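You operate a simulated robot arm through the tools that you are given. There is no shell and no other tool. Be economical: measure what you need, move in short steps, check, and stop when the job is done.

You are at the controls of a simulated robot arm. One attempt, no reset.

JOB
Tighten the four thumb nuts of the fan guard crosswise.
Fine: cabinet four is unplugged, nothing is lit; each nut tight; the second across from the first.

The check looks at the end state, three seconds after you hand in, the way a careful person would. Anything else that was tipped, shoved, dropped, spilled or broken makes it a failure.

ROBOT AND FRAMES
A 6-joint arm with a fingered hand, hanging from a carriage that runs on a rail from [0.7, 120.3] to [-0.7, -127.7] (x, y) and turns from -0.244 to 11.764 rad about z. Base frame: it is fixed where the carriage stands at the start and does not move with it; the origin is on the floor, on the carriage's upright axis, x ahead of it, y to its left, z up. Lengths are in cm, angles in rad, forces in N, time in s.
With the tool pointing down near the work surface it reaches from about 10 to 30 cm from the robot's upright axis, wherever it stands. Its first joint turns from -2.897 to 2.897 rad. Places, roughly: thumb nut four of the fan guard [70, -30, 70]; thumb nut one of the fan guard [70, -30, 100]; thumb nut three of the fan guard [70, -50, 70]; thumb nut two of the fan guard [70, -50, 100]. Payload 4 kg.
The tool frame sits at the grasp point between the pads (the TCP): z along the fingers, y along the line on which they close. The tips reach 2.9 cm beyond it. The gripper opens to 10 cm. The gripper's body begins 3.4 cm behind the TCP. The gripper is a hand of 5 fingers: y runs from the thumb to the fingers, the wrist lies at [-1.5, -11.4, -18.9] in the tool frame, and closing takes about 1.5 s.
Orientation is that of the tool frame in the base frame, as a unit quaternion [w, x, y, z]. With the fingers straight down and the wrist toward the robot, the tool's x, y and z point along [0, 1, 0], [1, 0, 0] and [0, 0, -1] of the base frame.

CONTROLS
- The arm moves only by the tool drive_tool. Its argument "targets" is one flat list of numbers, 6 for each row, row after row: the shift along the tool's x, y, z in cm, then the turn, a rotation vector about the tool's x, y, z in rad. In form: [dx, dy, dz, ax, ay, az, dx, dy, dz, ax, ay, az, ...]. A call has 1 to 20 rows; each row is the pose to reach, as a shift and turn from the pose commanded when the call began, along the tool's axes at that moment. "gripper" is the gripper command, from -1 (shut) to 1 (fully open), values between in proportion, set as the call begins (left out, the last holds). Rows are played at 5 a second. More than 5 cm and 0.15 rad between two rows, or a gripper value outside its range, and nothing of the call is played. A pose out of reach is approached as far as the arm can. The call stops where the force on the tool passes 40 N (or 10 N more than at its start, if that is more) or the arm is blocked; 0.2 s more then pass. The fingers move at their own pace (about 10.8 cm/s each) and stop on an object; they squeeze with about 26 N. The grip force told is the motor's: it shows also when the fingers shut on nothing. Time passes only in rows, and 0.2 s behind the last, so rows that repeat a pose let the fingers close. It gives the time, the measured TCP pose, the force on the tool (base axes), the opening and the grip force at its end, in the units of the frame above (readings bear some noise), with the torque about the TCP (base axes, N m) and any sound that the robot's microphone picked up.
- Cameras (640 x 400 px; columns grow to the right, rows downward): "scene" is now at [26.19, -3.12, 180.22]; the picture's right is [-0.56, -0.83, 0.00], its down [-0.75, 0.51, -0.43] and it looks along [0.35, -0.24, -0.90] (base axes); focal length 256 px, centre (320, 200). "wrist" rides on the gripper at [6.6, -8.6, -12.1] in the tool frame; the picture's right is [-0.76, 0.31, -0.58], its down [-0.59, -0.70, 0.40] and it looks along [-0.28, 0.64, 0.71] (tool axes); focal length 247 px, centre (320, 200). There is no depth. A picture from a camera that has moved, and an enlarged one, comes with that camera's place and axes in the base frame and with its lens. The place of the scene camera against the robot may be out by one fixed shift of up to 1.8 cm in any direction.
- get_image(camera): a new picture of that camera. It takes no simulated time.
- slide_trunk(by): slides the trunk up (or, below 0, down) by that many cm; the arm and the scene camera ride with it, the base frame stays. It gives what a move gives, with no picture.
- base_move(legs): drives the robot by 1 to 6 legs, each [ahead, left, turn to the left] in cm, cm and rad, along the robot's own axes; the way and the turn of a leg run together, so that a leg with both is an arc; at most 150 cm and 3.142 rad a leg. The arm and the cameras ride along, it lands a little off, and it stops where it bumps. It keeps to its track: a leg is cut to what the track allows. It gives what a move gives.
- move_fingers(index, middle, ring, little, thumb_bend, thumb_turn): sets how far each is bent, from 0 (flat) to 100 (curled in); at 30 the hand is open as for a grip, at 70 the pads meet at the TCP. One left out holds its place. A second passes; each finger stops where it meets its share of the squeeze, and holds until it gets a number again. A gripper value or a shape takes the hand back. It gives what a move gives, with no picture; readings hold the bend of each and the force on index, middle, ring, little, thumb and palm. thumb_turn goes from beside the hand (0) to across from the fingers (100), as for a grip.
- set_grasp(shape): the hand has 5 fingers and takes this shape, open, in about a second: jaw (thumb against the fingers, like two jaws); tri (thumb and two fingers); tip (a fingertip pinch); poke (one finger out to press); point (the index stretched); flat (the hand flat); cup (the hand cupped); fist (a fist). The gripper value then closes the fingers along that shape, each until it touches; the sizes above hold for jaw. It gives what a move gives, with no picture.
- head_to(pan, tilt): turns the head with the scene camera to pan (to the left, within 2.705 rad either way) and tilt (down, from -0.506 to 1.204), counted from straight ahead of the robot. It gives what a move gives.
- inspect(camera, box): a new picture of the part [left, top, right, bottom] of that camera's present view, enlarged. It takes no simulated time.
- close_job(): hands the job in; it is judged then, once.

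Work in short steps. Places have to be worked out from the pictures, the camera data and where the tool is seen: move nearer, look again, correct. Check each grasp and each placing, and mend what went wrong. You have 120 turns and 90 pictures in all, those below and enlarged ones among them. Open the gripper and draw the arm clear of the work before you hand the job in, unless the task says otherwise; then end with one line.

The tools are called after "Request:" by a JSON object that holds its "fn" and its "kwargs". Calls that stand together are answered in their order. drive_tool: Moves the arm, as the interface text tells. Its arguments: {"type":"object","properties":{"targets":{"type":"array"},"gripper":{"type":"number"}},"required":["targets"]} The other tools are called the same way: slide_trunk (by) slides the trunk up or down; set_grasp (shape) gives the hand a shape; move_fingers (index, middle, ring, little, thumb_bend, thumb_turn) moves the fingers one by one; base_move (legs) drives the base; head_to (pan, tilt) turns the head that bears the scene camera; get_image (camera) takes a picture; inspect (camera, box) takes an enlarged picture of a part of a camera's view; close_job () hands the job in.

At the start:

```text
t: 0.0
position: [33.36, -37.86, 106.54]
ee_rot: [0.0, 0.707, 0.707, 0.0]
ft_force: [0.0, -0.1, -0.2]
wrist_torque: [0.0, -0.03, 0.02]
width: 9.96
finger_force: 0.2
shape: jaw
bend: [30.0, 30.0, 30.0, 30.0, 30.0, 98.0]
finger forces: [0.1, 0.0, 0.0, 0.0, 0.1, 0.1]
trunk travel left (down, up): [-53.3, 6.7]
robot x, y, heading: [-0.12, 0.36, -0.003]
head pan, tilt: [-0.595, 1.131]
```

scene: 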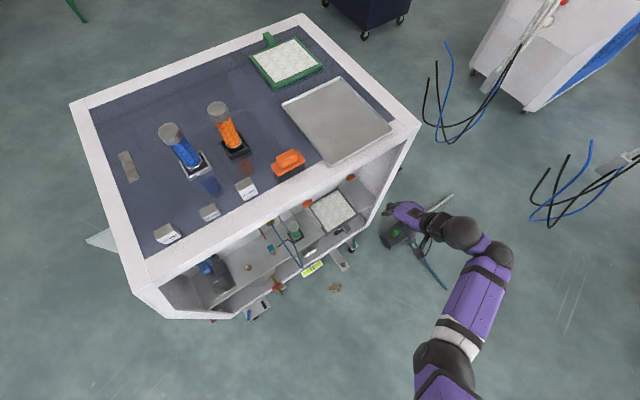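
wrist: 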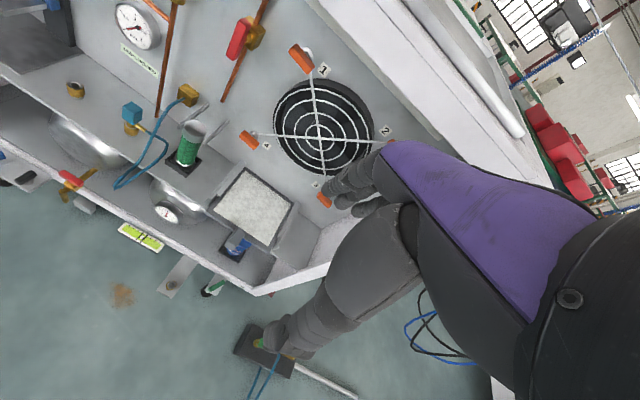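

I start by looking closer at the fan guard in the wrist view, and the scene to see the front of the cabinet.

Request:
{"fn": "inspect", "kwargs": {"camera": "wrist", "box": [220, 30, 420, 220]}}

Request:
{"fn": "head_to", "kwargs": {"pan": -0.55, "tilt": 0.8}}

Request:
{"fn": "get_image", "kwargs": {"camera": "scene"}}

```text
2.11 times, centred on (320, 125) of wrist
camera zoom: at [24.94, -31.11, 118.61], right [0.31, -0.76, 0.58], down [-0.7, -0.59, -0.4], along [0.64, -0.28, -0.71], focal length 520 px, centre (320, 358)
```

zoom: 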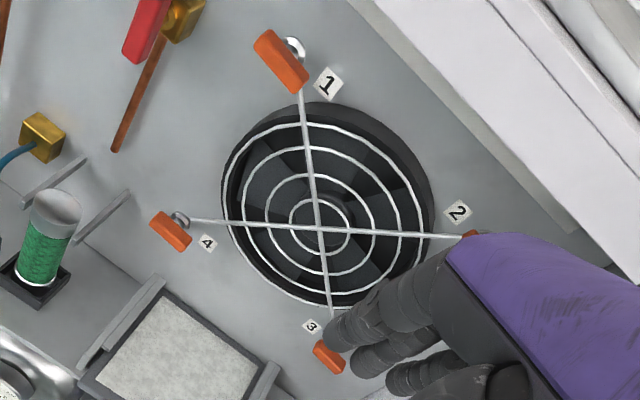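

```text
t: 0.8
position: [33.4, -37.94, 106.55]
ee_rot: [0.0, 0.707, 0.707, 0.0]
ft_force: [0.7, 0.2, -0.7]
wrist_torque: [-0.01, -0.02, 0.0]
width: 9.99
finger_force: 0.1
shape: jaw
bend: [30.0, 30.0, 30.0, 30.0, 30.0, 98.0]
finger forces: [0.0, 0.1, 0.1, 0.0, 0.0, 0.1]
trunk travel left (down, up): [-53.3, 6.7]
robot x, y, heading: [-0.07, 0.05, -0.002]
head pan, tilt: [-0.55, 0.799]
```

```text
86 pictures are left
camera scene: at [28.01, -3.92, 182.58], right [-0.52, -0.85, 0.0], down [-0.61, 0.37, -0.7], along [0.59, -0.36, -0.72], focal length 256 px, centre (320, 200)
```

scene: 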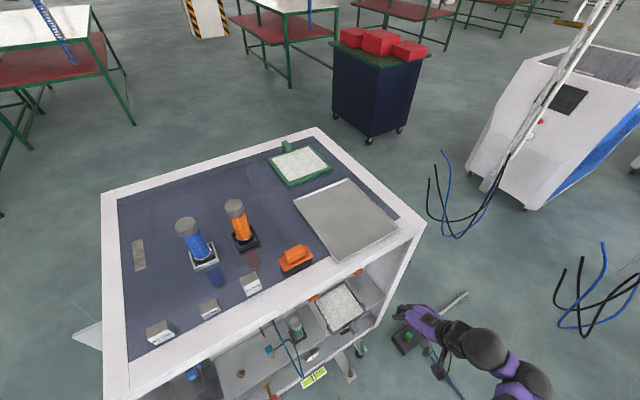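

The bars of all four nuts look roughly horizontal, about 5 cm long, on a vertical panel. I turn the hand toward horizontal (fingers ahead) in front of the cabinet to see reach and get a frontal view.

Request:
{"fn": "drive_tool", "kwargs": {"targets": [0, 0.7, 0, -0.143, 0, 0, 0, 1.4, 0, -0.286, 0, 0, 0, 2.1, 0, -0.428, 0, 0, 0, 2.8, 0, -0.571, 0, 0, 0, 3.5, 0, -0.714, 0, 0, 0, 4.2, 0, -0.857, 0, 0, 0, 4.9, 0, -1.0, 0, 0, 0, 5.6, 0, -1.142, 0, 0, 0, 6.3, 0, -1.285, 0, 0, 0, 7, 0, -1.428, 0, 0, 0, 7.5, 0, -1.571, 0, 0]}}

Request:
{"fn": "get_image", "kwargs": {"camera": "wrist"}}

Request:
{"fn": "get_image", "kwargs": {"camera": "scene"}}

```text
t: 3.2
position: [39.79, -29.18, 118.53]
ee_rot: [0.477, 0.533, 0.515, 0.472]
ft_force: [0.4, -0.5, -0.5]
wrist_torque: [0.0, 0.02, 0.03]
width: 10.0
finger_force: 0.2
shape: jaw
bend: [30.0, 30.0, 30.0, 30.0, 30.0, 98.0]
finger forces: [0.0, 0.0, 0.0, 0.1, 0.0, 0.0]
out of reach, approached as far as the arm can: row 7, 8, 9, 10, 11
trunk travel left (down, up): [-53.3, 6.7]
robot x, y, heading: [-0.06, -0.03, -0.0]
head pan, tilt: [-0.55, 0.799]
```

```text
85 pictures are left
camera wrist: at [27.17, -22.1, 111.32], right [-0.56, -0.75, 0.35], down [0.31, -0.59, -0.75], along [0.77, -0.31, 0.57], focal length 247 px, centre (320, 200)
```

wrist: 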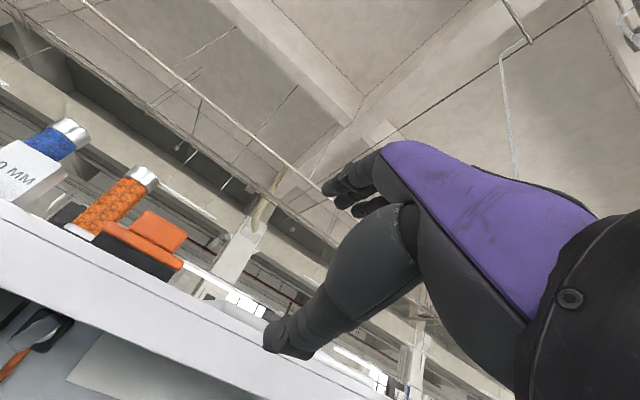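

```text
84 pictures are left
camera scene: at [28.03, -3.95, 182.6], right [-0.52, -0.85, 0.0], down [-0.61, 0.37, -0.7], along [0.59, -0.36, -0.72], focal length 256 px, centre (320, 200)
```

scene: 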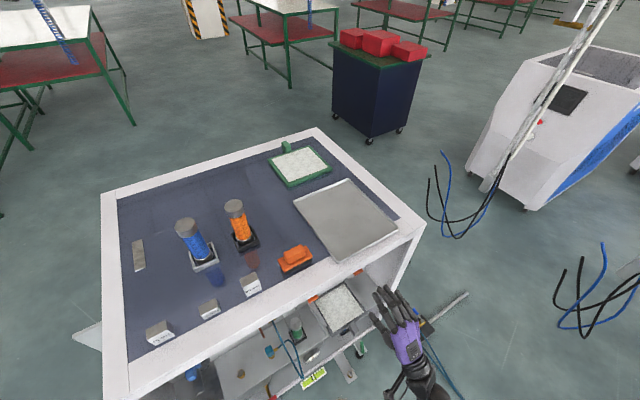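

The hand is in front of the cabinet (front rim ≈ x 56, top ≈ z 114), but high. I lower the trunk so the hand is level with the upper nuts.

Request:
{"fn": "slide_trunk", "kwargs": {"by": -24}}

Request:
{"fn": "get_image", "kwargs": {"camera": "wrist"}}

Request:
{"fn": "get_image", "kwargs": {"camera": "scene"}}

```text
t: 5.7
position: [39.79, -29.11, 94.5]
ee_rot: [0.476, 0.533, 0.516, 0.472]
ft_force: [0.2, 0.0, 0.3]
wrist_torque: [-0.03, 0.01, 0.0]
width: 9.97
finger_force: 0.1
shape: jaw
bend: [30.0, 30.0, 30.0, 30.0, 30.0, 98.0]
finger forces: [0.1, 0.0, 0.0, 0.1, 0.1, 0.0]
trunk travel left (down, up): [-29.3, 30.7]
robot x, y, heading: [0.12, -0.31, -0.003]
head pan, tilt: [-0.55, 0.799]
```

```text
83 pictures are left
camera wrist: at [27.13, -22.04, 87.27], right [-0.56, -0.75, 0.35], down [0.31, -0.59, -0.75], along [0.77, -0.31, 0.56], focal length 247 px, centre (320, 200)
```

wrist: 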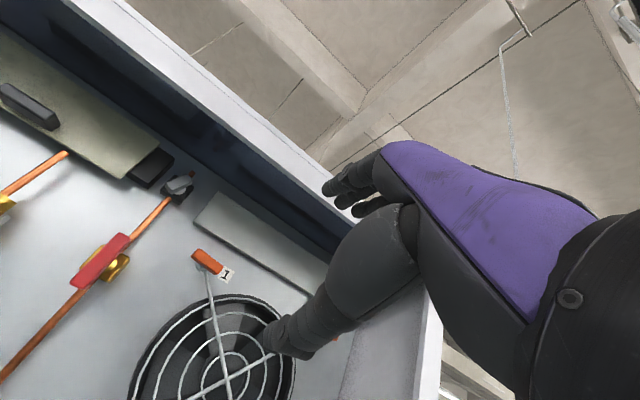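

```text
82 pictures are left
camera scene: at [28.02, -3.93, 158.59], right [-0.52, -0.85, 0.0], down [-0.61, 0.37, -0.7], along [0.59, -0.36, -0.72], focal length 256 px, centre (320, 200)
```

scene: 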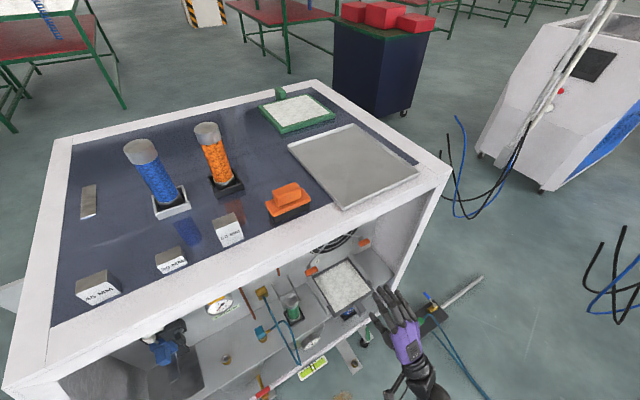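

Triangulating from the two wrist views puts nut 1 at about (69.8, -26.3, 95.4), with a 25 cm square: nut 2 (-51, 95.4), 3 (-51, 70), 4 (-26, 70). I make a short move ahead with an orientation correction to see how the commanded pose relates to the measured one.

Request:
{"fn": "drive_tool", "kwargs": {"targets": [0, 0, 3, 0, 0, 0, 0, 0, 6, 0, 0, 0, 0, 0, 9, 0, 0, 0, 0, 0, 12, 0, 0, 0]}}

Request:
{"fn": "get_image", "kwargs": {"camera": "wrist"}}

```text
t: 6.7
position: [50.63, -29.19, 96.06]
ee_rot: [0.476, 0.534, 0.515, 0.472]
ft_force: [0.5, 0.7, -0.2]
wrist_torque: [-0.02, -0.02, -0.01]
width: 10.01
finger_force: 0.0
shape: jaw
bend: [30.0, 30.0, 30.0, 30.0, 30.0, 98.0]
finger forces: [0.0, 0.1, 0.0, 0.1, 0.1, 0.0]
out of reach, approached as far as the arm can: row 3, 4
trunk travel left (down, up): [-29.3, 30.7]
robot x, y, heading: [-0.24, 0.26, -0.004]
head pan, tilt: [-0.55, 0.799]
```

```text
81 pictures are left
camera wrist: at [37.92, -22.09, 88.87], right [-0.56, -0.75, 0.35], down [0.31, -0.59, -0.75], along [0.77, -0.31, 0.56], focal length 247 px, centre (320, 200)
```

wrist: 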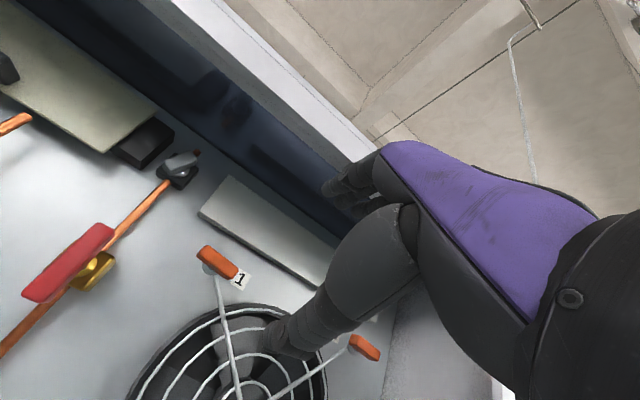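

The forward reach stops near x 50 with this stance. I look at the arm's mounting from the head to see where its shoulder is.

Request:
{"fn": "head_to", "kwargs": {"pan": -1.3, "tilt": 1.2}}

Request:
{"fn": "get_image", "kwargs": {"camera": "scene"}}

```text
t: 7.8
position: [50.54, -29.31, 96.12]
ee_rot: [0.476, 0.533, 0.515, 0.472]
ft_force: [0.2, 0.4, 0.9]
wrist_torque: [0.02, -0.07, 0.02]
width: 9.98
finger_force: 0.0
shape: jaw
bend: [30.0, 30.0, 30.0, 30.0, 30.0, 98.0]
finger forces: [0.1, 0.0, 0.0, 0.0, 0.0, 0.1]
trunk travel left (down, up): [-29.3, 30.7]
robot x, y, heading: [0.23, -0.25, -0.0]
head pan, tilt: [-1.3, 1.201]
```

```text
80 pictures are left
camera scene: at [22.64, -5.1, 155.82], right [-0.96, -0.27, 0.0], down [-0.25, 0.9, -0.36], along [0.1, -0.35, -0.93], focal length 256 px, centre (320, 200)
```

scene: 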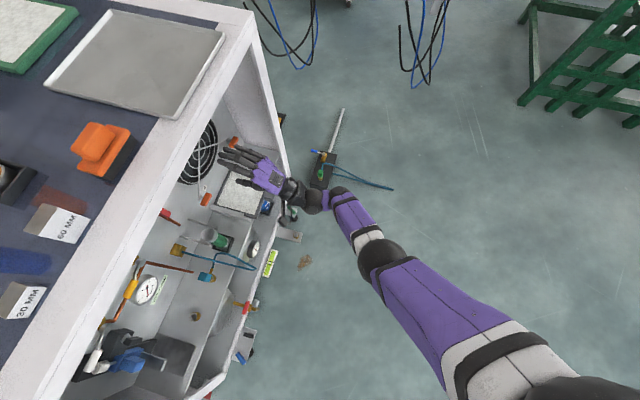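

The arm's shoulder is on the carriage axis, so reach improves if the carriage goes right, straight ahead of the nuts. I draw back 8 cm while levelling the hand, then drive right 26 cm and lower the trunk.

Request:
{"fn": "drive_tool", "kwargs": {"targets": [0, 0, -4, -0.05, 0.01, -0.006, 0, 0, -8, -0.1, 0.02, -0.013]}}

Request:
{"fn": "base_move", "kwargs": {"legs": [[0, -26, 0]]}}

Request:
{"fn": "slide_trunk", "kwargs": {"by": -12}}

Request:
{"fn": "get_image", "kwargs": {"camera": "scene"}}

Request:
{"fn": "get_image", "kwargs": {"camera": "wrist"}}

```text
t: 8.4
position: [42.66, -28.8, 97.4]
ee_rot: [0.499, 0.503, 0.499, 0.498]
ft_force: [0.9, 0.8, -0.4]
wrist_torque: [-0.01, 0.0, 0.01]
width: 10.0
finger_force: 0.0
shape: jaw
bend: [30.0, 30.0, 30.0, 30.0, 30.0, 98.0]
finger forces: [0.0, 0.0, 0.0, 0.0, 0.0, 0.0]
out of reach, approached as far as the arm can: row 2
trunk travel left (down, up): [-29.3, 30.7]
robot x, y, heading: [-0.06, -0.24, -0.001]
head pan, tilt: [-1.3, 1.201]
```

```text
t: 10.3
position: [42.49, -54.8, 97.29]
ee_rot: [0.5, 0.503, 0.499, 0.498]
ft_force: [-0.7, 0.3, 0.1]
wrist_torque: [-0.02, 0.01, -0.01]
width: 9.98
finger_force: 0.1
shape: jaw
bend: [30.0, 30.0, 30.0, 30.0, 30.0, 98.0]
finger forces: [0.0, 0.1, 0.0, 0.0, 0.0, 0.0]
trunk travel left (down, up): [-29.3, 30.7]
robot x, y, heading: [0.52, -25.81, -0.002]
head pan, tilt: [-1.3, 1.201]
```

```text
t: 11.8
position: [42.36, -54.78, 85.37]
ee_rot: [0.5, 0.503, 0.499, 0.498]
ft_force: [0.7, -0.1, 1.0]
wrist_torque: [-0.02, 0.03, -0.05]
width: 9.98
finger_force: 0.1
shape: jaw
bend: [30.0, 30.0, 30.0, 30.0, 30.0, 98.0]
finger forces: [0.0, 0.0, 0.1, 0.1, 0.1, 0.0]
trunk travel left (down, up): [-17.3, 42.7]
robot x, y, heading: [-0.53, -25.77, -0.004]
head pan, tilt: [-1.3, 1.201]
```

```text
79 pictures are left
camera scene: at [22.48, -30.94, 143.82], right [-0.96, -0.27, 0.0], down [-0.25, 0.9, -0.36], along [0.1, -0.35, -0.93], focal length 256 px, centre (320, 200)
```

scene: 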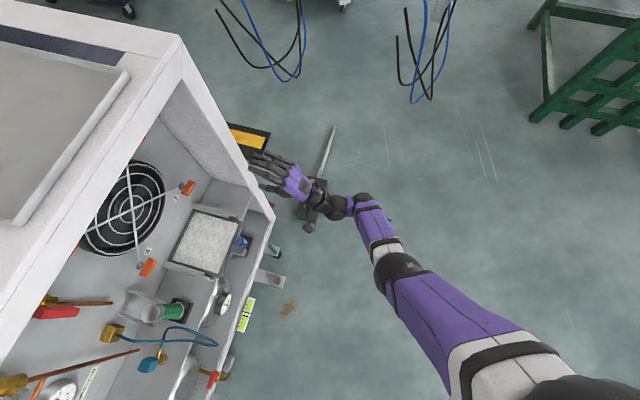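

```text
78 pictures are left
camera wrist: at [30.43, -48.0, 76.88], right [-0.58, -0.75, 0.31], down [0.39, -0.59, -0.71], along [0.71, -0.29, 0.64], focal length 247 px, centre (320, 200)
```

wrist: 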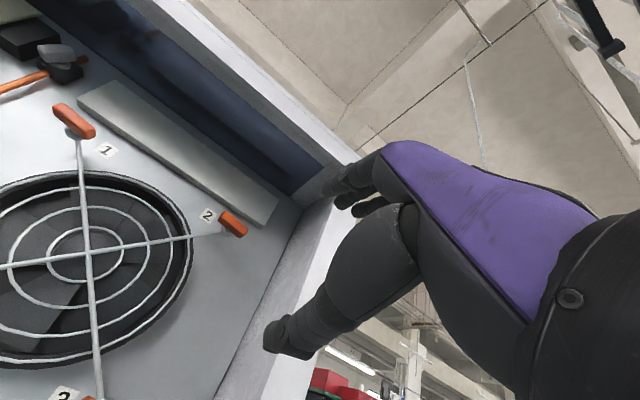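

Now the base stands at y≈-26. I move the hand laterally to line up with nut 1 (y -26.3, z 95.4), still outside the cabinet.

Request:
{"fn": "drive_tool", "kwargs": {"targets": [3.6, 1.25, 0, 0, 0, 0, 7.1, 2.5, 0, 0, 0, 0, 10.7, 3.75, 0, 0, 0, 0, 14.2, 5, 0, 0, 0, 0, 17.8, 6.25, 0, 0, 0, 0, 21.4, 7.5, 0, 0, 0, 0, 25, 8.75, 0, 0, 0, 0, 28.5, 10, 0, 0, 0, 0]}}

Request:
{"fn": "get_image", "kwargs": {"camera": "wrist"}}

```text
t: 13.6
position: [42.76, -26.2, 95.38]
ee_rot: [0.501, 0.504, 0.498, 0.497]
ft_force: [0.9, 0.4, -1.0]
wrist_torque: [-0.01, -0.01, 0.0]
width: 10.02
finger_force: 0.0
shape: jaw
bend: [30.0, 30.0, 30.0, 30.0, 30.0, 98.0]
finger forces: [0.0, 0.0, 0.0, 0.1, 0.0, 0.0]
trunk travel left (down, up): [-17.3, 42.7]
robot x, y, heading: [0.11, -26.11, 0.0]
head pan, tilt: [-1.3, 1.201]
```

```text
77 pictures are left
camera wrist: at [30.77, -19.32, 86.91], right [-0.58, -0.75, 0.31], down [0.39, -0.59, -0.71], along [0.71, -0.29, 0.64], focal length 247 px, centre (320, 200)
```

wrist: 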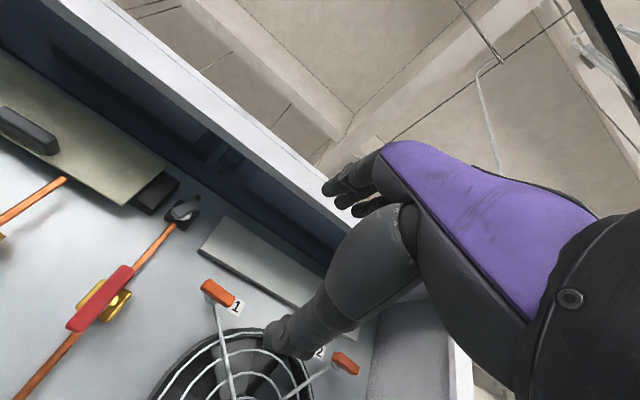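

Projection confirms nut 1 at y -26.5, z 95.6 and nut 2 at y -52, z 95.8. I advance 20 cm towards nut 1 with the hand open (thumb below, fingers above the bar).

Request:
{"fn": "drive_tool", "kwargs": {"targets": [0, 0, 4, 0, 0, 0, 0, 0, 8, 0, 0, 0, 0, 0, 12, 0, 0, 0, 0, 0, 16, 0, 0, 0, 0, 0, 20, 0, 0, 0], "gripper": 1}}

Request:
{"fn": "get_image", "kwargs": {"camera": "wrist"}}

Request:
{"fn": "head_to", "kwargs": {"pan": -0.2, "tilt": 0.9}}

Request:
{"fn": "get_image", "kwargs": {"camera": "scene"}}

```text
t: 14.8
position: [63.15, -26.44, 95.47]
ee_rot: [0.5, 0.503, 0.498, 0.498]
ft_force: [0.2, -0.3, 0.1]
wrist_torque: [0.01, 0.02, 0.01]
width: 9.98
finger_force: 0.1
shape: jaw
bend: [30.0, 30.0, 30.0, 30.0, 30.0, 98.0]
finger forces: [0.0, 0.0, 0.0, 0.0, 0.0, 0.0]
trunk travel left (down, up): [-17.3, 42.7]
robot x, y, heading: [-0.51, -25.85, -0.004]
head pan, tilt: [-1.3, 1.201]
```

```text
76 pictures are left
camera wrist: at [50.92, -19.57, 86.79], right [-0.58, -0.75, 0.31], down [0.39, -0.59, -0.71], along [0.71, -0.29, 0.64], focal length 247 px, centre (320, 200)
```

wrist: 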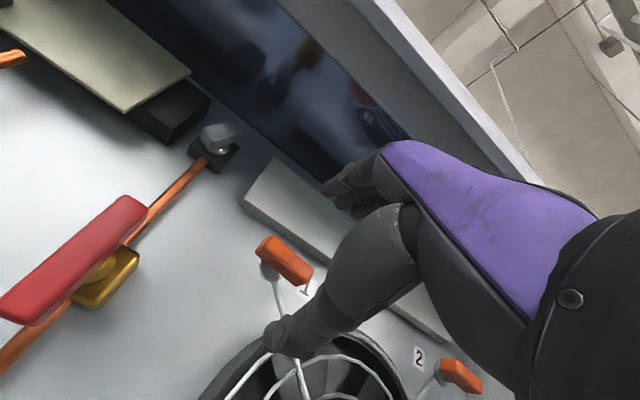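

```text
t: 16.1
position: [62.69, -26.33, 95.16]
ee_rot: [0.5, 0.503, 0.499, 0.498]
ft_force: [0.0, 0.8, 0.1]
wrist_torque: [0.01, 0.01, 0.03]
width: 9.99
finger_force: 0.1
shape: jaw
bend: [30.0, 30.0, 30.0, 30.0, 30.0, 98.0]
finger forces: [0.0, 0.0, 0.0, 0.1, 0.0, 0.1]
trunk travel left (down, up): [-17.3, 42.7]
robot x, y, heading: [-0.06, -25.46, -0.003]
head pan, tilt: [-0.201, 0.901]
```

```text
75 pictures are left
camera scene: at [28.39, -27.08, 145.8], right [-0.2, -0.98, 0.0], down [-0.77, 0.16, -0.62], along [0.61, -0.13, -0.78], focal length 256 px, centre (320, 200)
```

scene: 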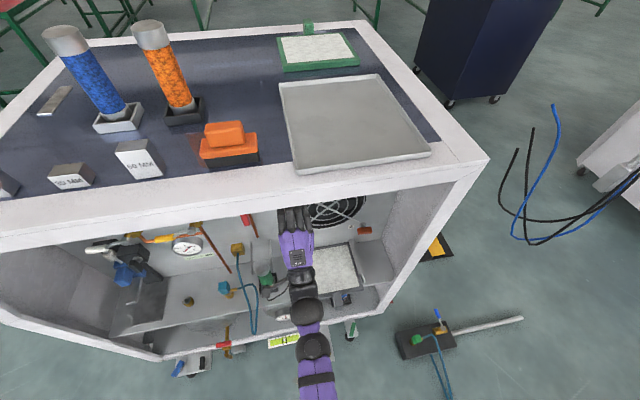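

The bar of nut 1 is at about (70, -26.6, 95.5). I advance another 5.5 cm so the pads straddle the bar.

Request:
{"fn": "drive_tool", "kwargs": {"targets": [0, 0.1, 2, 0, 0, 0, -0.1, 0.2, 4, 0, 0, 0, -0.2, 0.3, 5.5, 0, 0, 0]}}

Request:
{"fn": "get_image", "kwargs": {"camera": "wrist"}}

```text
t: 16.9
position: [68.21, -26.73, 95.62]
ee_rot: [0.5, 0.502, 0.499, 0.499]
ft_force: [0.2, 0.9, 0.2]
wrist_torque: [0.01, -0.04, 0.01]
width: 10.0
finger_force: 0.1
shape: jaw
bend: [30.0, 30.0, 30.0, 30.0, 30.0, 98.0]
finger forces: [0.0, 0.0, 0.0, 0.0, 0.1, 0.0]
trunk travel left (down, up): [-17.3, 42.7]
robot x, y, heading: [-0.1, -25.74, -0.001]
head pan, tilt: [-0.201, 0.901]
```

```text
74 pictures are left
camera wrist: at [56.23, -19.87, 87.16], right [-0.58, -0.75, 0.31], down [0.39, -0.59, -0.71], along [0.71, -0.29, 0.64], focal length 247 px, centre (320, 200)
```

wrist: 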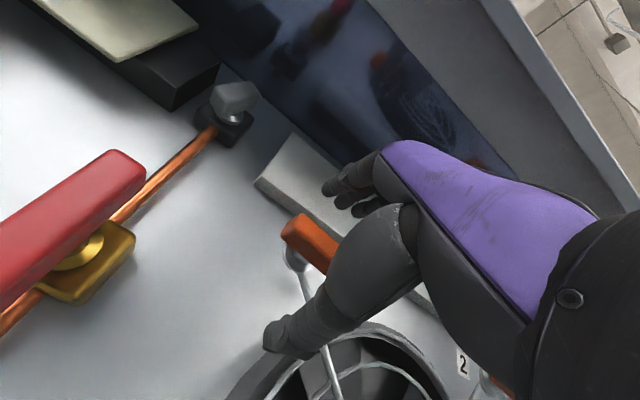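

Bar lies between thumb and fingers. I close the grip on it, holding the pose.

Request:
{"fn": "drive_tool", "kwargs": {"targets": [0, 0, 0, 0, 0, 0, 0, 0, 0, 0, 0, 0, 0, 0, 0, 0, 0, 0, 0, 0, 0, 0, 0, 0, 0, 0, 0, 0, 0, 0, 0, 0, 0, 0, 0, 0, 0, 0, 0, 0, 0, 0, 0, 0, 0, 0, 0, 0], "gripper": -1}}

Request:
{"fn": "get_image", "kwargs": {"camera": "wrist"}}

```text
t: 18.7
position: [68.24, -26.68, 95.51]
ee_rot: [0.5, 0.503, 0.499, 0.498]
ft_force: [2.2, -1.8, -3.3]
wrist_torque: [-0.02, 0.07, -0.04]
width: 1.07
finger_force: 25.9
shape: jaw
bend: [66.0, 65.0, 70.0, 70.0, 58.0, 100.0]
finger forces: [12.0, 6.1, 2.6, 0.0, 24.1, 0.0]
trunk travel left (down, up): [-17.3, 42.7]
robot x, y, heading: [-0.52, -25.85, -0.003]
head pan, tilt: [-0.201, 0.901]
```

```text
73 pictures are left
camera wrist: at [56.19, -19.89, 87.12], right [-0.58, -0.75, 0.31], down [0.39, -0.59, -0.71], along [0.71, -0.29, 0.64], focal length 247 px, centre (320, 200)
```

wrist: 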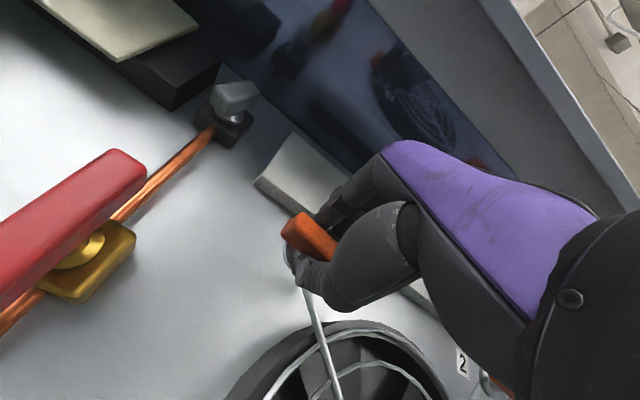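

The bar is held (opening 1.07 cm). I turn clockwise a first 0.36 rad and watch the torque.

Request:
{"fn": "drive_tool", "kwargs": {"targets": [0, 0, 0, 0, 0, 0.09, 0, 0, 0, 0, 0, 0.18, 0, 0, 0, 0, 0, 0.27, 0, 0, 0, 0, 0, 0.36]}}

Request:
{"fn": "get_image", "kwargs": {"camera": "wrist"}}

```text
t: 19.7
position: [68.25, -26.64, 95.56]
ee_rot: [0.403, 0.585, 0.4, 0.579]
ft_force: [2.5, 0.3, -4.4]
wrist_torque: [-0.02, 0.09, 0.01]
width: 1.08
finger_force: 25.9
shape: jaw
bend: [66.0, 65.0, 70.0, 70.0, 58.0, 100.0]
finger forces: [11.6, 6.4, 3.1, 0.1, 24.9, 0.0]
trunk travel left (down, up): [-17.3, 42.7]
robot x, y, heading: [0.06, -25.75, -0.002]
head pan, tilt: [-0.201, 0.901]
```

```text
72 pictures are left
camera wrist: at [56.21, -17.32, 89.96], right [-0.58, -0.81, 0.02], down [0.39, -0.3, -0.87], along [0.71, -0.5, 0.5], focal length 247 px, centre (320, 200)
```

wrist: 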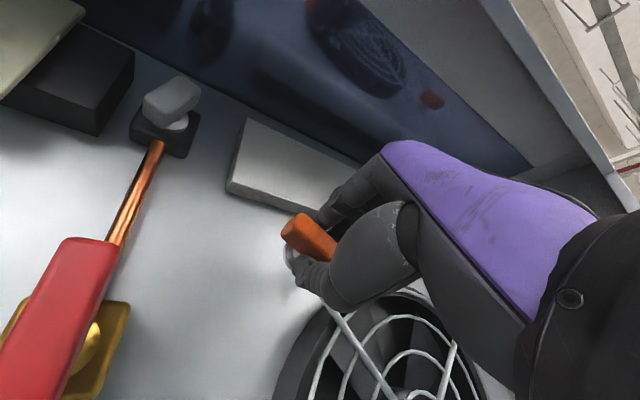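

The nut turns freely with the hand (torque ~0). The red lever's front is at x≈66, in a region my hand stays in front of, so I continue turning another 0.6 rad.

Request:
{"fn": "drive_tool", "kwargs": {"targets": [0, 0, 0, 0, 0, 0.1, 0, 0, 0, 0, 0, 0.2, 0, 0, 0, 0, 0, 0.3, 0, 0, 0, 0, 0, 0.4, 0, 0, 0, 0, 0, 0.5, 0, 0, 0, 0, 0, 0.6]}}

Request:
{"fn": "get_image", "kwargs": {"camera": "wrist"}}

```text
t: 21.1
position: [68.15, -26.64, 95.49]
ee_rot: [0.213, 0.677, 0.209, 0.673]
ft_force: [5.3, -0.1, -10.2]
wrist_torque: [-0.05, 0.19, -0.02]
width: 1.03
finger_force: 25.4
shape: jaw
bend: [66.0, 65.0, 70.0, 70.0, 58.0, 100.0]
finger forces: [11.5, 6.5, 4.4, 0.0, 26.2, 0.0]
trunk travel left (down, up): [-17.3, 42.7]
robot x, y, heading: [-0.23, -25.91, -0.001]
head pan, tilt: [-0.201, 0.901]
```

```text
71 pictures are left
camera wrist: at [56.22, -15.7, 96.14], right [-0.58, -0.68, -0.44], down [0.4, 0.24, -0.89], along [0.71, -0.69, 0.13], focal length 247 px, centre (320, 200)
```

wrist: 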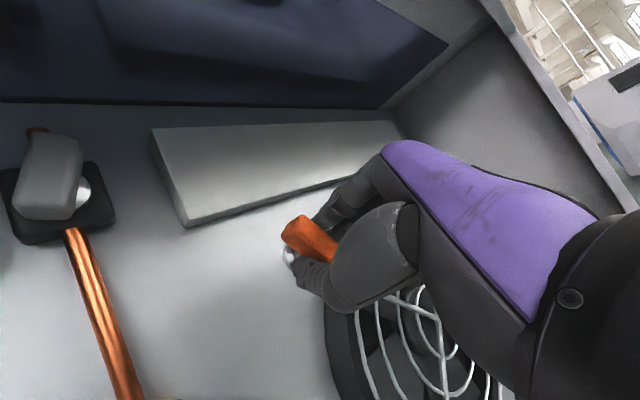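

Still free torque; some side force (-10 N in z) suggests my centre is slightly high. I shift the centre 0.3 down and continue 0.45 rad.

Request:
{"fn": "drive_tool", "kwargs": {"targets": [-0.25, -0.17, 0.1, 0, 0, 0.0, -0.25, -0.17, 0.1, 0, 0, 0.09, -0.25, -0.17, 0.1, 0, 0, 0.18, -0.25, -0.17, 0.1, 0, 0, 0.27, -0.25, -0.17, 0.1, 0, 0, 0.36, -0.25, -0.17, 0.1, 0, 0, 0.45]}}

Request:
{"fn": "get_image", "kwargs": {"camera": "scene"}}

```text
t: 22.5
position: [68.24, -26.62, 95.27]
ee_rot: [0.059, 0.706, 0.053, 0.704]
ft_force: [-4.2, 1.4, 3.0]
wrist_torque: [-0.01, -0.02, -0.01]
width: 1.07
finger_force: 26.1
shape: jaw
bend: [66.0, 65.0, 70.0, 70.0, 72.0, 100.0]
finger forces: [14.4, 7.2, 2.8, 0.0, 24.5, 0.0]
trunk travel left (down, up): [-17.3, 42.7]
robot x, y, heading: [0.13, -25.82, -0.001]
head pan, tilt: [-0.201, 0.901]
```

```text
70 pictures are left
camera scene: at [28.36, -27.07, 145.79], right [-0.2, -0.98, 0.0], down [-0.77, 0.16, -0.62], along [0.61, -0.12, -0.78], focal length 256 px, centre (320, 200)
```

scene: 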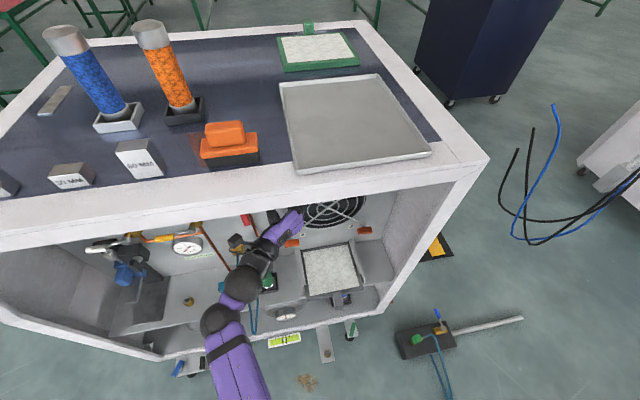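

I check the wrist view for whether the bar is still gripped.

Request:
{"fn": "get_image", "kwargs": {"camera": "wrist"}}

```text
69 pictures are left
camera wrist: at [56.29, -16.96, 100.56], right [-0.58, -0.42, -0.7], down [0.4, 0.6, -0.69], along [0.71, -0.68, -0.18], focal length 247 px, centre (320, 200)
```

wrist: 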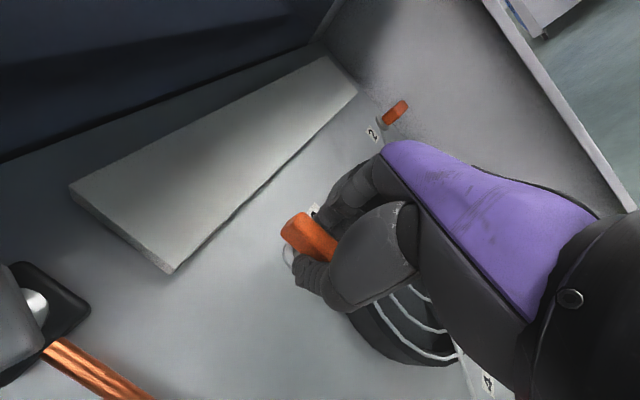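

Bar still firmly held, now vertical. I keep turning in the same grip by another 0.6 rad, watching forces.

Request:
{"fn": "drive_tool", "kwargs": {"targets": [0, 0, 0, 0, 0, 0.1, 0, 0, 0, 0, 0, 0.2, 0, 0, 0, 0, 0, 0.3, 0, 0, 0, 0, 0, 0.4, 0, 0, 0, 0, 0, 0.5, 0, 0, 0, 0, 0, 0.6]}}

Request:
{"fn": "get_image", "kwargs": {"camera": "wrist"}}

```text
t: 23.9
position: [68.31, -26.88, 95.49]
ee_rot: [-0.152, 0.689, -0.158, 0.691]
ft_force: [-7.2, -3.3, 14.8]
wrist_torque: [-0.36, -0.2, -0.08]
width: 0.92
finger_force: 26.0
shape: jaw
bend: [71.0, 62.0, 70.0, 70.0, 58.0, 100.0]
finger forces: [10.9, 17.0, 4.0, 0.0, 28.2, 0.1]
trunk travel left (down, up): [-17.3, 42.7]
robot x, y, heading: [-0.04, -25.65, 0.0]
head pan, tilt: [-0.201, 0.901]
```

```text
68 pictures are left
camera wrist: at [56.31, -21.69, 105.11], right [-0.58, 0.05, -0.82], down [0.41, 0.88, -0.23], along [0.71, -0.47, -0.53], focal length 247 px, centre (320, 200)
```

wrist: 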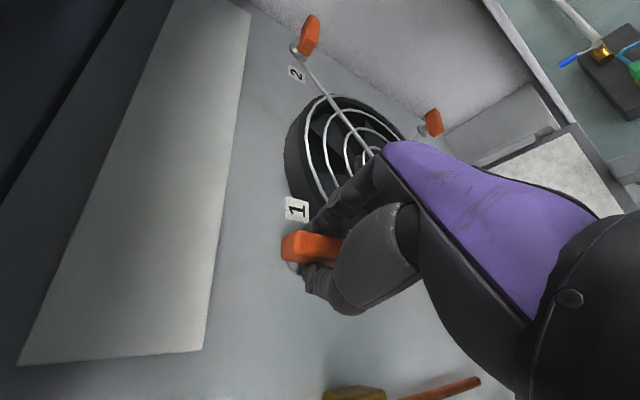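

Now there is a real resisting torque (-0.36 Nm) and the bar lags the hand: the nut has seated near 90° of turn. I apply a bit more turn to see whether torque rises or the nut still creeps.

Request:
{"fn": "drive_tool", "kwargs": {"targets": [0, 0, 0, 0, 0, 0.08, 0, 0, 0, 0, 0, 0.16]}}

Request:
{"fn": "inspect", "kwargs": {"camera": "wrist", "box": [240, 190, 400, 290]}}

```text
t: 24.5
position: [68.32, -26.94, 95.51]
ee_rot: [-0.205, 0.674, -0.213, 0.677]
ft_force: [-5.2, -7.8, 16.7]
wrist_torque: [-0.4, -0.33, -0.11]
width: 0.85
finger_force: 26.2
shape: jaw
bend: [71.0, 62.0, 70.0, 70.0, 58.0, 100.0]
finger forces: [12.8, 16.3, 4.5, 0.0, 26.6, 0.0]
trunk travel left (down, up): [-17.3, 42.7]
robot x, y, heading: [0.26, -25.77, 0.005]
head pan, tilt: [-0.201, 0.901]
```

```text
4.00 times, centred on (320, 240) of wrist
camera zoom: at [56.35, -23.32, 105.75], right [-0.58, 0.18, -0.8], down [0.41, 0.91, -0.09], along [0.71, -0.38, -0.6], focal length 988 px, centre (320, 40)
```

zoom: 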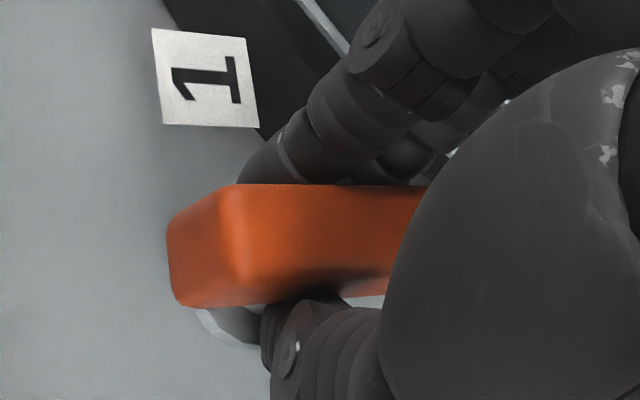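

Torque saturates at ~0.4 Nm because the bar slips in the pads. I open, turn back 0.5 rad to realign with the (vertical) bar, regrip, and check the seat torque.

Request:
{"fn": "drive_tool", "kwargs": {"targets": [0, 0, 0, 0, 0, 0, 0, 0, 0, 0, 0, 0, 0, 0, 0, 0, 0, 0, 0, 0, 0, 0, 0, 0, 0, 0, 0, 0, 0, 0, 0, 0, 0, 0, 0, -0.1, 0, 0, 0, 0, 0, -0.2, 0, 0, 0, 0, 0, -0.3, 0, 0, 0, 0, 0, -0.4, 0, 0, 0, 0, 0, -0.5], "gripper": 0.2}}

Request:
{"fn": "get_image", "kwargs": {"camera": "wrist"}}

```text
t: 26.7
position: [68.23, -26.73, 95.23]
ee_rot: [-0.033, 0.707, -0.038, 0.705]
ft_force: [-0.3, -0.6, 1.0]
wrist_torque: [0.01, 0.0, 0.03]
width: 6.02
finger_force: 0.0
shape: jaw
bend: [40.0, 39.0, 73.0, 45.0, 31.0, 100.0]
finger forces: [0.0, 0.1, 0.0, 0.0, 0.1, 0.0]
trunk travel left (down, up): [-17.3, 42.7]
robot x, y, heading: [-0.5, -26.04, -0.001]
head pan, tilt: [-0.201, 0.901]
```

```text
66 pictures are left
camera wrist: at [56.28, -18.62, 102.77], right [-0.58, -0.23, -0.78], down [0.4, 0.76, -0.52], along [0.71, -0.62, -0.35], focal length 247 px, centre (320, 200)
```

wrist: 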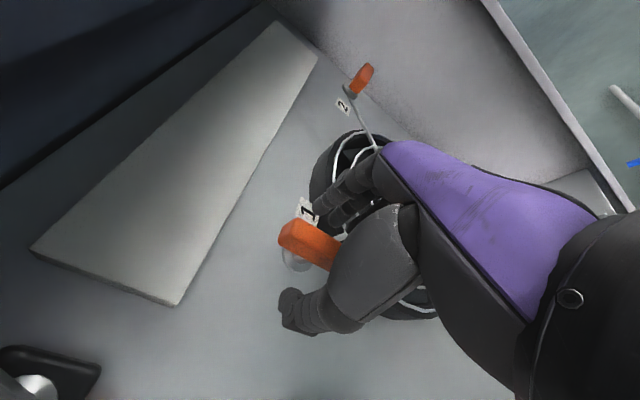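

Regrip here, where the hand is aligned with the bar.

Request:
{"fn": "drive_tool", "kwargs": {"targets": [0, 0, 0, 0, 0, 0, 0, 0, 0, 0, 0, 0, 0, 0, 0, 0, 0, 0, 0, 0, 0, 0, 0, 0, 0, 0, 0, 0, 0, 0, 0, 0, 0, 0, 0, 0, 0, 0, 0, 0, 0, 0], "gripper": -1}}

Request:
{"fn": "drive_tool", "kwargs": {"targets": [0, 0, 0, 0, 0, 0.08, 0, 0, 0, 0, 0, 0.16, 0, 0, 0, 0, 0, 0.24, 0, 0, 0, 0, 0, 0.32]}}

Request:
{"fn": "get_image", "kwargs": {"camera": "wrist"}}

```text
t: 28.3
position: [68.23, -26.67, 95.22]
ee_rot: [-0.033, 0.708, -0.038, 0.705]
ft_force: [2.0, 2.8, -1.7]
wrist_torque: [-0.08, 0.08, 0.03]
width: 1.12
finger_force: 26.2
shape: jaw
bend: [67.0, 63.0, 71.0, 70.0, 58.0, 100.0]
finger forces: [12.0, 7.3, 2.6, 0.0, 23.2, 0.0]
trunk travel left (down, up): [-17.3, 42.7]
robot x, y, heading: [-0.43, -25.68, -0.003]
head pan, tilt: [-0.201, 0.901]
```

```text
t: 29.3
position: [68.32, -26.66, 95.45]
ee_rot: [-0.145, 0.691, -0.151, 0.691]
ft_force: [-2.4, -1.3, 5.7]
wrist_torque: [-0.29, -0.07, -0.06]
width: 1.03
finger_force: 25.3
shape: jaw
bend: [69.0, 61.0, 70.0, 70.0, 58.0, 100.0]
finger forces: [10.8, 14.3, 3.8, 0.0, 26.6, 0.0]
trunk travel left (down, up): [-17.3, 42.7]
robot x, y, heading: [0.07, -26.01, -0.005]
head pan, tilt: [-0.201, 0.901]
```

```text
65 pictures are left
camera wrist: at [56.3, -21.42, 104.96], right [-0.58, 0.04, -0.82], down [0.41, 0.88, -0.25], along [0.71, -0.47, -0.52], focal length 247 px, centre (320, 200)
```

wrist: 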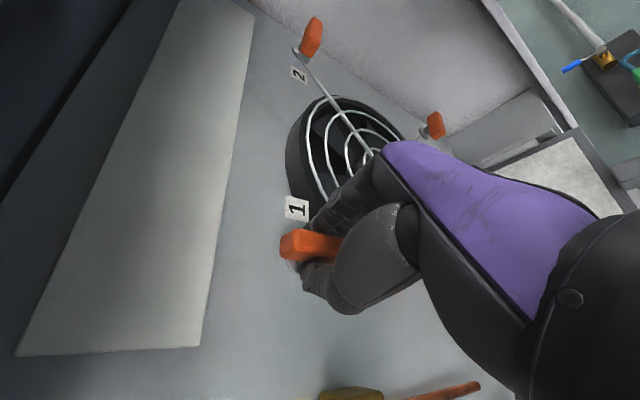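

The torque rises again with the bar nearly still. I push to the same hand angle as before and compare with the earlier enlarged view to see if the nut creeps.

Request:
{"fn": "drive_tool", "kwargs": {"targets": [0, 0, 0, 0, 0, 0.09, 0, 0, 0, 0, 0, 0.18]}}

Request:
{"fn": "inspect", "kwargs": {"camera": "wrist", "box": [240, 190, 400, 290]}}

```text
t: 29.9
position: [68.34, -27.03, 95.41]
ee_rot: [-0.207, 0.675, -0.212, 0.675]
ft_force: [-3.2, -5.1, 10.8]
wrist_torque: [-0.38, -0.13, -0.14]
width: 0.96
finger_force: 26.1
shape: jaw
bend: [71.0, 60.0, 70.0, 70.0, 58.0, 100.0]
finger forces: [10.0, 18.0, 4.4, 0.0, 26.8, 0.0]
trunk travel left (down, up): [-17.3, 42.7]
robot x, y, heading: [-0.06, -25.83, -0.005]
head pan, tilt: [-0.201, 0.901]
```

```text
4.00 times, centred on (320, 240) of wrist
camera zoom: at [56.31, -23.32, 105.73], right [-0.58, 0.18, -0.8], down [0.41, 0.91, -0.09], along [0.71, -0.38, -0.6], focal length 988 px, centre (320, 40)
```

zoom: 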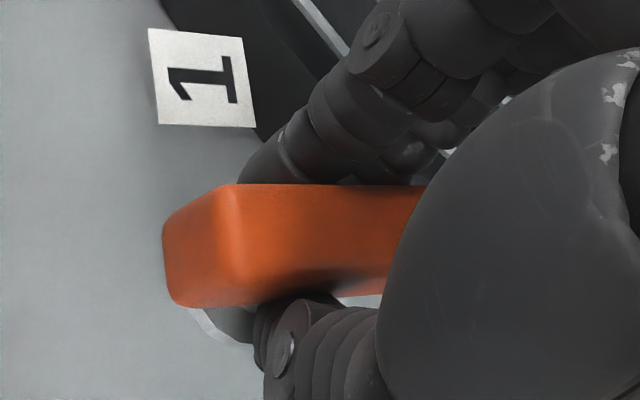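

The bar didn't move at all: seated. One last extra twist for snugness before releasing.

Request:
{"fn": "drive_tool", "kwargs": {"targets": [0, 0, 0, 0, 0, 0.1, 0, 0, 0, 0, 0, 0.2, 0, 0, 0, 0, 0, 0.3]}}

Request:
{"fn": "inspect", "kwargs": {"camera": "wrist", "box": [240, 190, 400, 290]}}

```text
t: 30.7
position: [68.39, -27.09, 95.42]
ee_rot: [-0.305, 0.635, -0.312, 0.637]
ft_force: [-2.3, -12.8, 11.6]
wrist_torque: [-0.74, -0.4, -0.43]
width: 0.83
finger_force: 25.7
shape: jaw
bend: [71.0, 59.0, 72.0, 70.0, 59.0, 100.0]
finger forces: [7.0, 26.0, 4.5, 0.1, 25.5, 0.1]
trunk travel left (down, up): [-17.3, 42.7]
robot x, y, heading: [-0.15, -25.77, 0.0]
head pan, tilt: [-0.201, 0.901]
```

```text
4.00 times, centred on (320, 240) of wrist
camera zoom: at [56.33, -26.71, 106.23], right [-0.57, 0.41, -0.71], down [0.41, 0.89, 0.19], along [0.71, -0.18, -0.68], focal length 988 px, centre (320, 40)
```

zoom: 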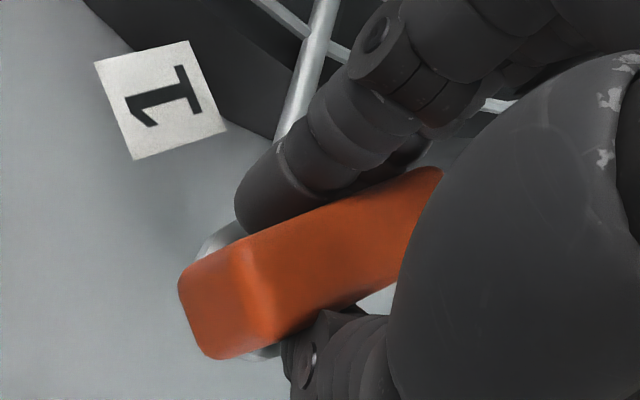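

0.74 Nm applied with the bar standing still: nut 1 is tight. I open, turn back to the bar's angle and draw straight back out.

Request:
{"fn": "drive_tool", "kwargs": {"targets": [0, 0, 0, 0, 0, 0, 0, 0, 0, 0, 0, 0, 0, 0, 0, 0, 0, 0, 0, 0, 0, 0, 0, 0, 0, 0, 0, 0, 0, 0, 0, 0, 0, 0, 0, -0.12, 0, 0, 0, 0, 0, -0.24, 0, 0, 0, 0, 0, -0.36, 0, 0, 0, 0, 0, -0.48, 0, 0, 0, 0, 0, -0.6, 0, 0, 0, 0, 0, -0.72, 0, 0, -3, 0, 0, -0.72, 0, 0, -7, 0, 0, -0.72, 0, 0, -11, 0, 0, -0.72, 0, 0, -15, 0, 0, -0.72, 0, 0, -19, 0, 0, -0.72], "gripper": 1}}

Request:
{"fn": "get_image", "kwargs": {"camera": "wrist"}}

Request:
{"fn": "get_image", "kwargs": {"camera": "scene"}}

```text
t: 34.1
position: [48.95, -26.71, 95.33]
ee_rot: [-0.061, 0.705, -0.067, 0.703]
ft_force: [0.2, 0.6, -0.1]
wrist_torque: [0.0, 0.02, 0.03]
width: 9.99
finger_force: 0.0
shape: jaw
bend: [30.0, 30.0, 30.0, 30.0, 30.0, 98.0]
finger forces: [0.0, 0.0, 0.0, 0.1, 0.1, 0.0]
trunk travel left (down, up): [-17.3, 42.7]
robot x, y, heading: [-0.19, -26.13, -0.003]
head pan, tilt: [-0.201, 0.901]
```

```text
62 pictures are left
camera wrist: at [37.1, -19.24, 103.43], right [-0.58, -0.16, -0.8], down [0.4, 0.79, -0.46], along [0.71, -0.59, -0.4], focal length 247 px, centre (320, 200)
```

wrist: 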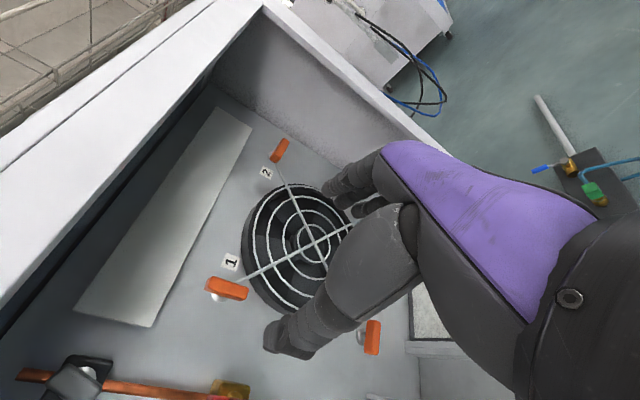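

```text
61 pictures are left
camera scene: at [28.36, -27.09, 145.79], right [-0.2, -0.98, 0.0], down [-0.77, 0.16, -0.62], along [0.61, -0.13, -0.78], focal length 256 px, centre (320, 200)
```

scene: 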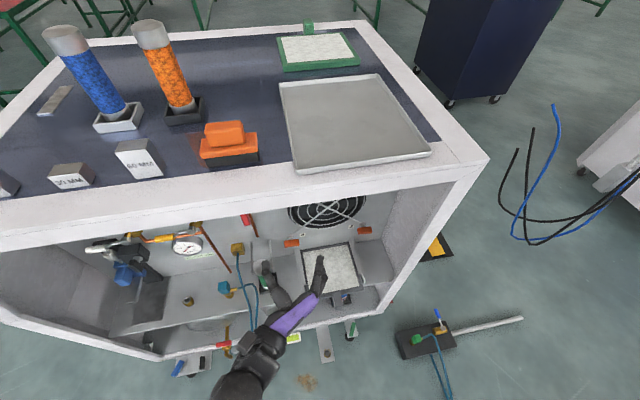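

Nut 1 done and everything else undisturbed. Nut 3 is across: I drive the base 25 cm right and lower the trunk 17 cm to have the same arm posture there, and turn the hand back toward the start angle.

Request:
{"fn": "drive_tool", "kwargs": {"targets": [0, 0, -1, 0, 0, -0.12, 0, 0, -2, 0, 0, -0.24, 0, 0, -3, 0, 0, -0.36, 0, 0, -4, 0, 0, -0.48, 0, 0, -4, 0, 0, -0.6, 0, 0, -4, 0, 0, -0.72, 0, 0, -4, 0, 0, -0.84, 0, 0, -4, 0, 0, -0.96, 0, 0, -4, 0, 0, -1.08, 0, 0, -4, 0, 0, -1.2]}}

Request:
{"fn": "base_move", "kwargs": {"legs": [[0, -25, 0]]}}

Request:
{"fn": "slide_trunk", "kwargs": {"by": -17}}

Request:
{"fn": "get_image", "kwargs": {"camera": "wrist"}}

Request:
{"fn": "get_image", "kwargs": {"camera": "scene"}}

```text
t: 36.3
position: [45.29, -26.59, 95.34]
ee_rot: [0.348, 0.619, 0.344, 0.614]
ft_force: [-1.0, 0.6, -1.0]
wrist_torque: [0.01, -0.01, -0.04]
width: 9.99
finger_force: 0.1
shape: jaw
bend: [30.0, 30.0, 30.0, 30.0, 30.0, 98.0]
finger forces: [0.1, 0.1, 0.0, 0.0, 0.1, 0.0]
trunk travel left (down, up): [-17.3, 42.7]
robot x, y, heading: [-0.18, -25.95, 0.0]
head pan, tilt: [-0.201, 0.901]
```

```text
t: 38.1
position: [45.22, -51.65, 95.33]
ee_rot: [0.347, 0.62, 0.343, 0.615]
ft_force: [-0.2, 0.3, -0.5]
wrist_torque: [-0.01, 0.02, 0.0]
width: 9.98
finger_force: 0.2
shape: jaw
bend: [30.0, 30.0, 30.0, 30.0, 30.0, 98.0]
finger forces: [0.0, 0.0, 0.0, 0.1, 0.0, 0.0]
trunk travel left (down, up): [-17.3, 42.7]
robot x, y, heading: [-0.43, -50.82, -0.002]
head pan, tilt: [-0.201, 0.901]
```

```text
t: 40.1
position: [45.12, -51.65, 78.47]
ee_rot: [0.347, 0.62, 0.343, 0.614]
ft_force: [0.3, 0.9, 0.2]
wrist_torque: [0.0, -0.02, 0.02]
width: 10.0
finger_force: 0.1
shape: jaw
bend: [30.0, 30.0, 30.0, 30.0, 30.0, 98.0]
finger forces: [0.0, 0.0, 0.0, 0.0, 0.0, 0.0]
trunk travel left (down, up): [-0.3, 59.7]
robot x, y, heading: [0.05, -50.83, 0.0]
head pan, tilt: [-0.201, 0.901]
```

```text
60 pictures are left
camera wrist: at [33.2, -41.3, 74.58], right [-0.58, -0.8, -0.13], down [0.39, -0.14, -0.91], along [0.71, -0.58, 0.4], focal length 247 px, centre (320, 200)
```

wrist: 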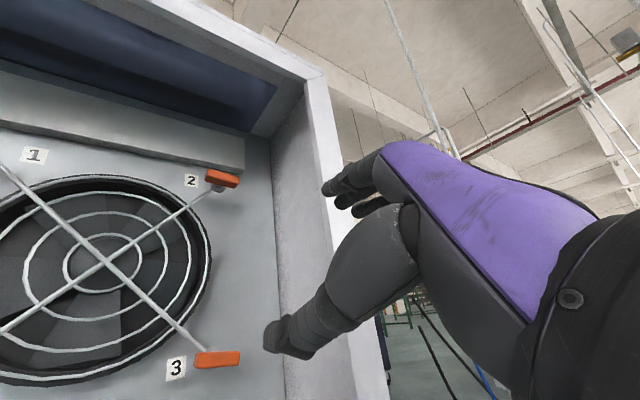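

```text
59 pictures are left
camera scene: at [28.25, -52.11, 128.8], right [-0.2, -0.98, 0.0], down [-0.77, 0.16, -0.62], along [0.61, -0.13, -0.78], focal length 256 px, centre (320, 200)
```

scene: 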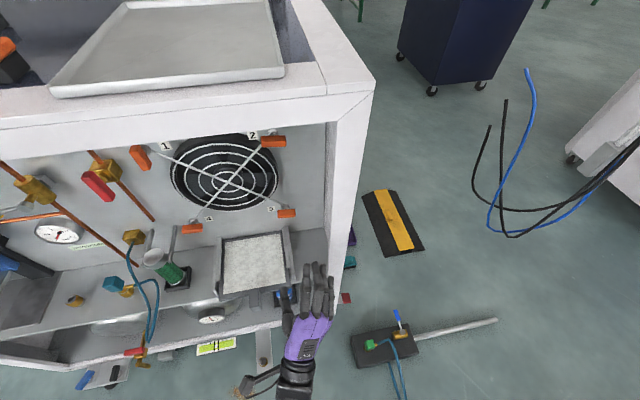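

Clear view. I enlarge the scene around nut 3 to see how near the right wall and the filter holder are.

Request:
{"fn": "inspect", "kwargs": {"camera": "scene", "box": [200, 120, 360, 310]}}

```text
2.11 times, centred on (280, 215) of scene
camera zoom: at [28.25, -52.11, 128.8], right [-0.2, -0.98, 0.0], down [-0.77, 0.16, -0.62], along [0.61, -0.13, -0.78], focal length 539 px, centre (404, 168)
```

zoom: 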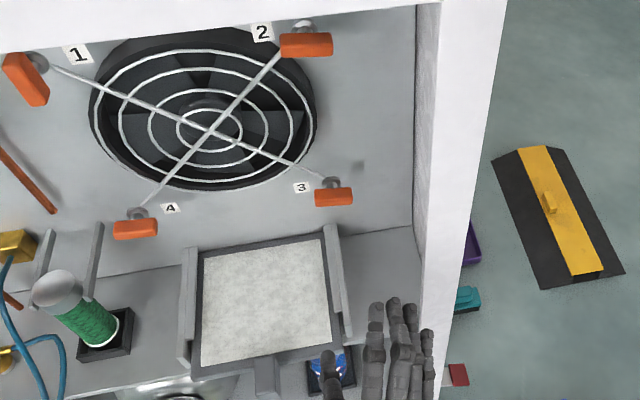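

The shelf with the filter is at about z 60, so the wrist should come from lower-left, not straight below. I set the hand at roll ≈0.75 rad and go down to z≈70.3 while outside.

Request:
{"fn": "drive_tool", "kwargs": {"targets": [-2.08, -3.53, 0, 0, 0, 0.1, -4.16, -7.06, 0, 0, 0, 0.2]}}

Request:
{"fn": "get_image", "kwargs": {"camera": "wrist"}}

Request:
{"fn": "get_image", "kwargs": {"camera": "scene"}}

```text
t: 40.7
position: [45.3, -51.3, 70.02]
ee_rot: [0.283, 0.651, 0.279, 0.647]
ft_force: [0.6, 0.0, 0.2]
wrist_torque: [-0.04, -0.01, 0.03]
width: 9.98
finger_force: 0.0
shape: jaw
bend: [30.0, 30.0, 30.0, 30.0, 30.0, 98.0]
finger forces: [0.1, 0.1, 0.1, 0.1, 0.0, 0.0]
trunk travel left (down, up): [-0.3, 59.7]
robot x, y, heading: [-0.41, -50.58, -0.001]
head pan, tilt: [-0.201, 0.901]
```

```text
57 pictures are left
camera wrist: at [33.22, -40.43, 68.35], right [-0.58, -0.76, -0.29], down [0.4, 0.05, -0.92], along [0.71, -0.65, 0.27], focal length 247 px, centre (320, 200)
```

wrist: 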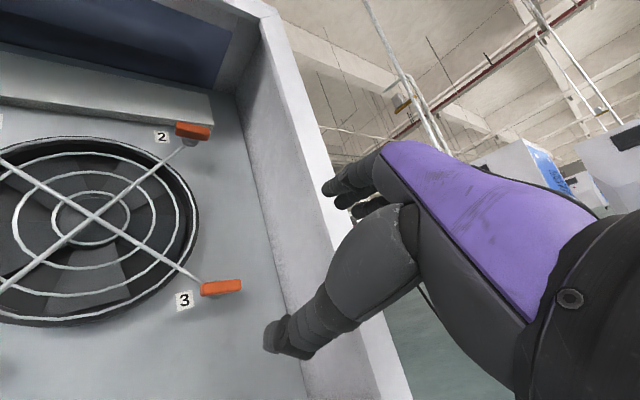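

```text
56 pictures are left
camera scene: at [28.27, -52.08, 128.81], right [-0.2, -0.98, 0.0], down [-0.77, 0.16, -0.62], along [0.61, -0.12, -0.78], focal length 256 px, centre (320, 200)
```

scene: 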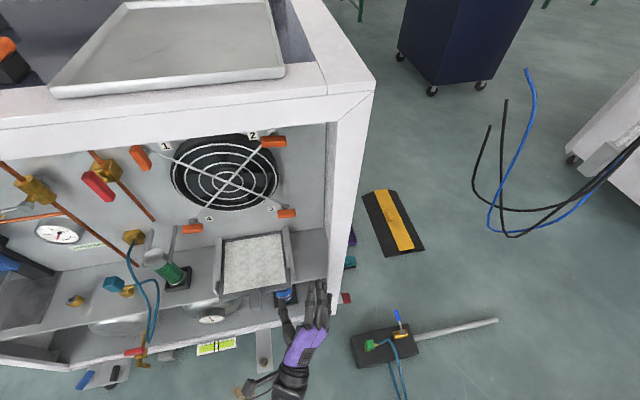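

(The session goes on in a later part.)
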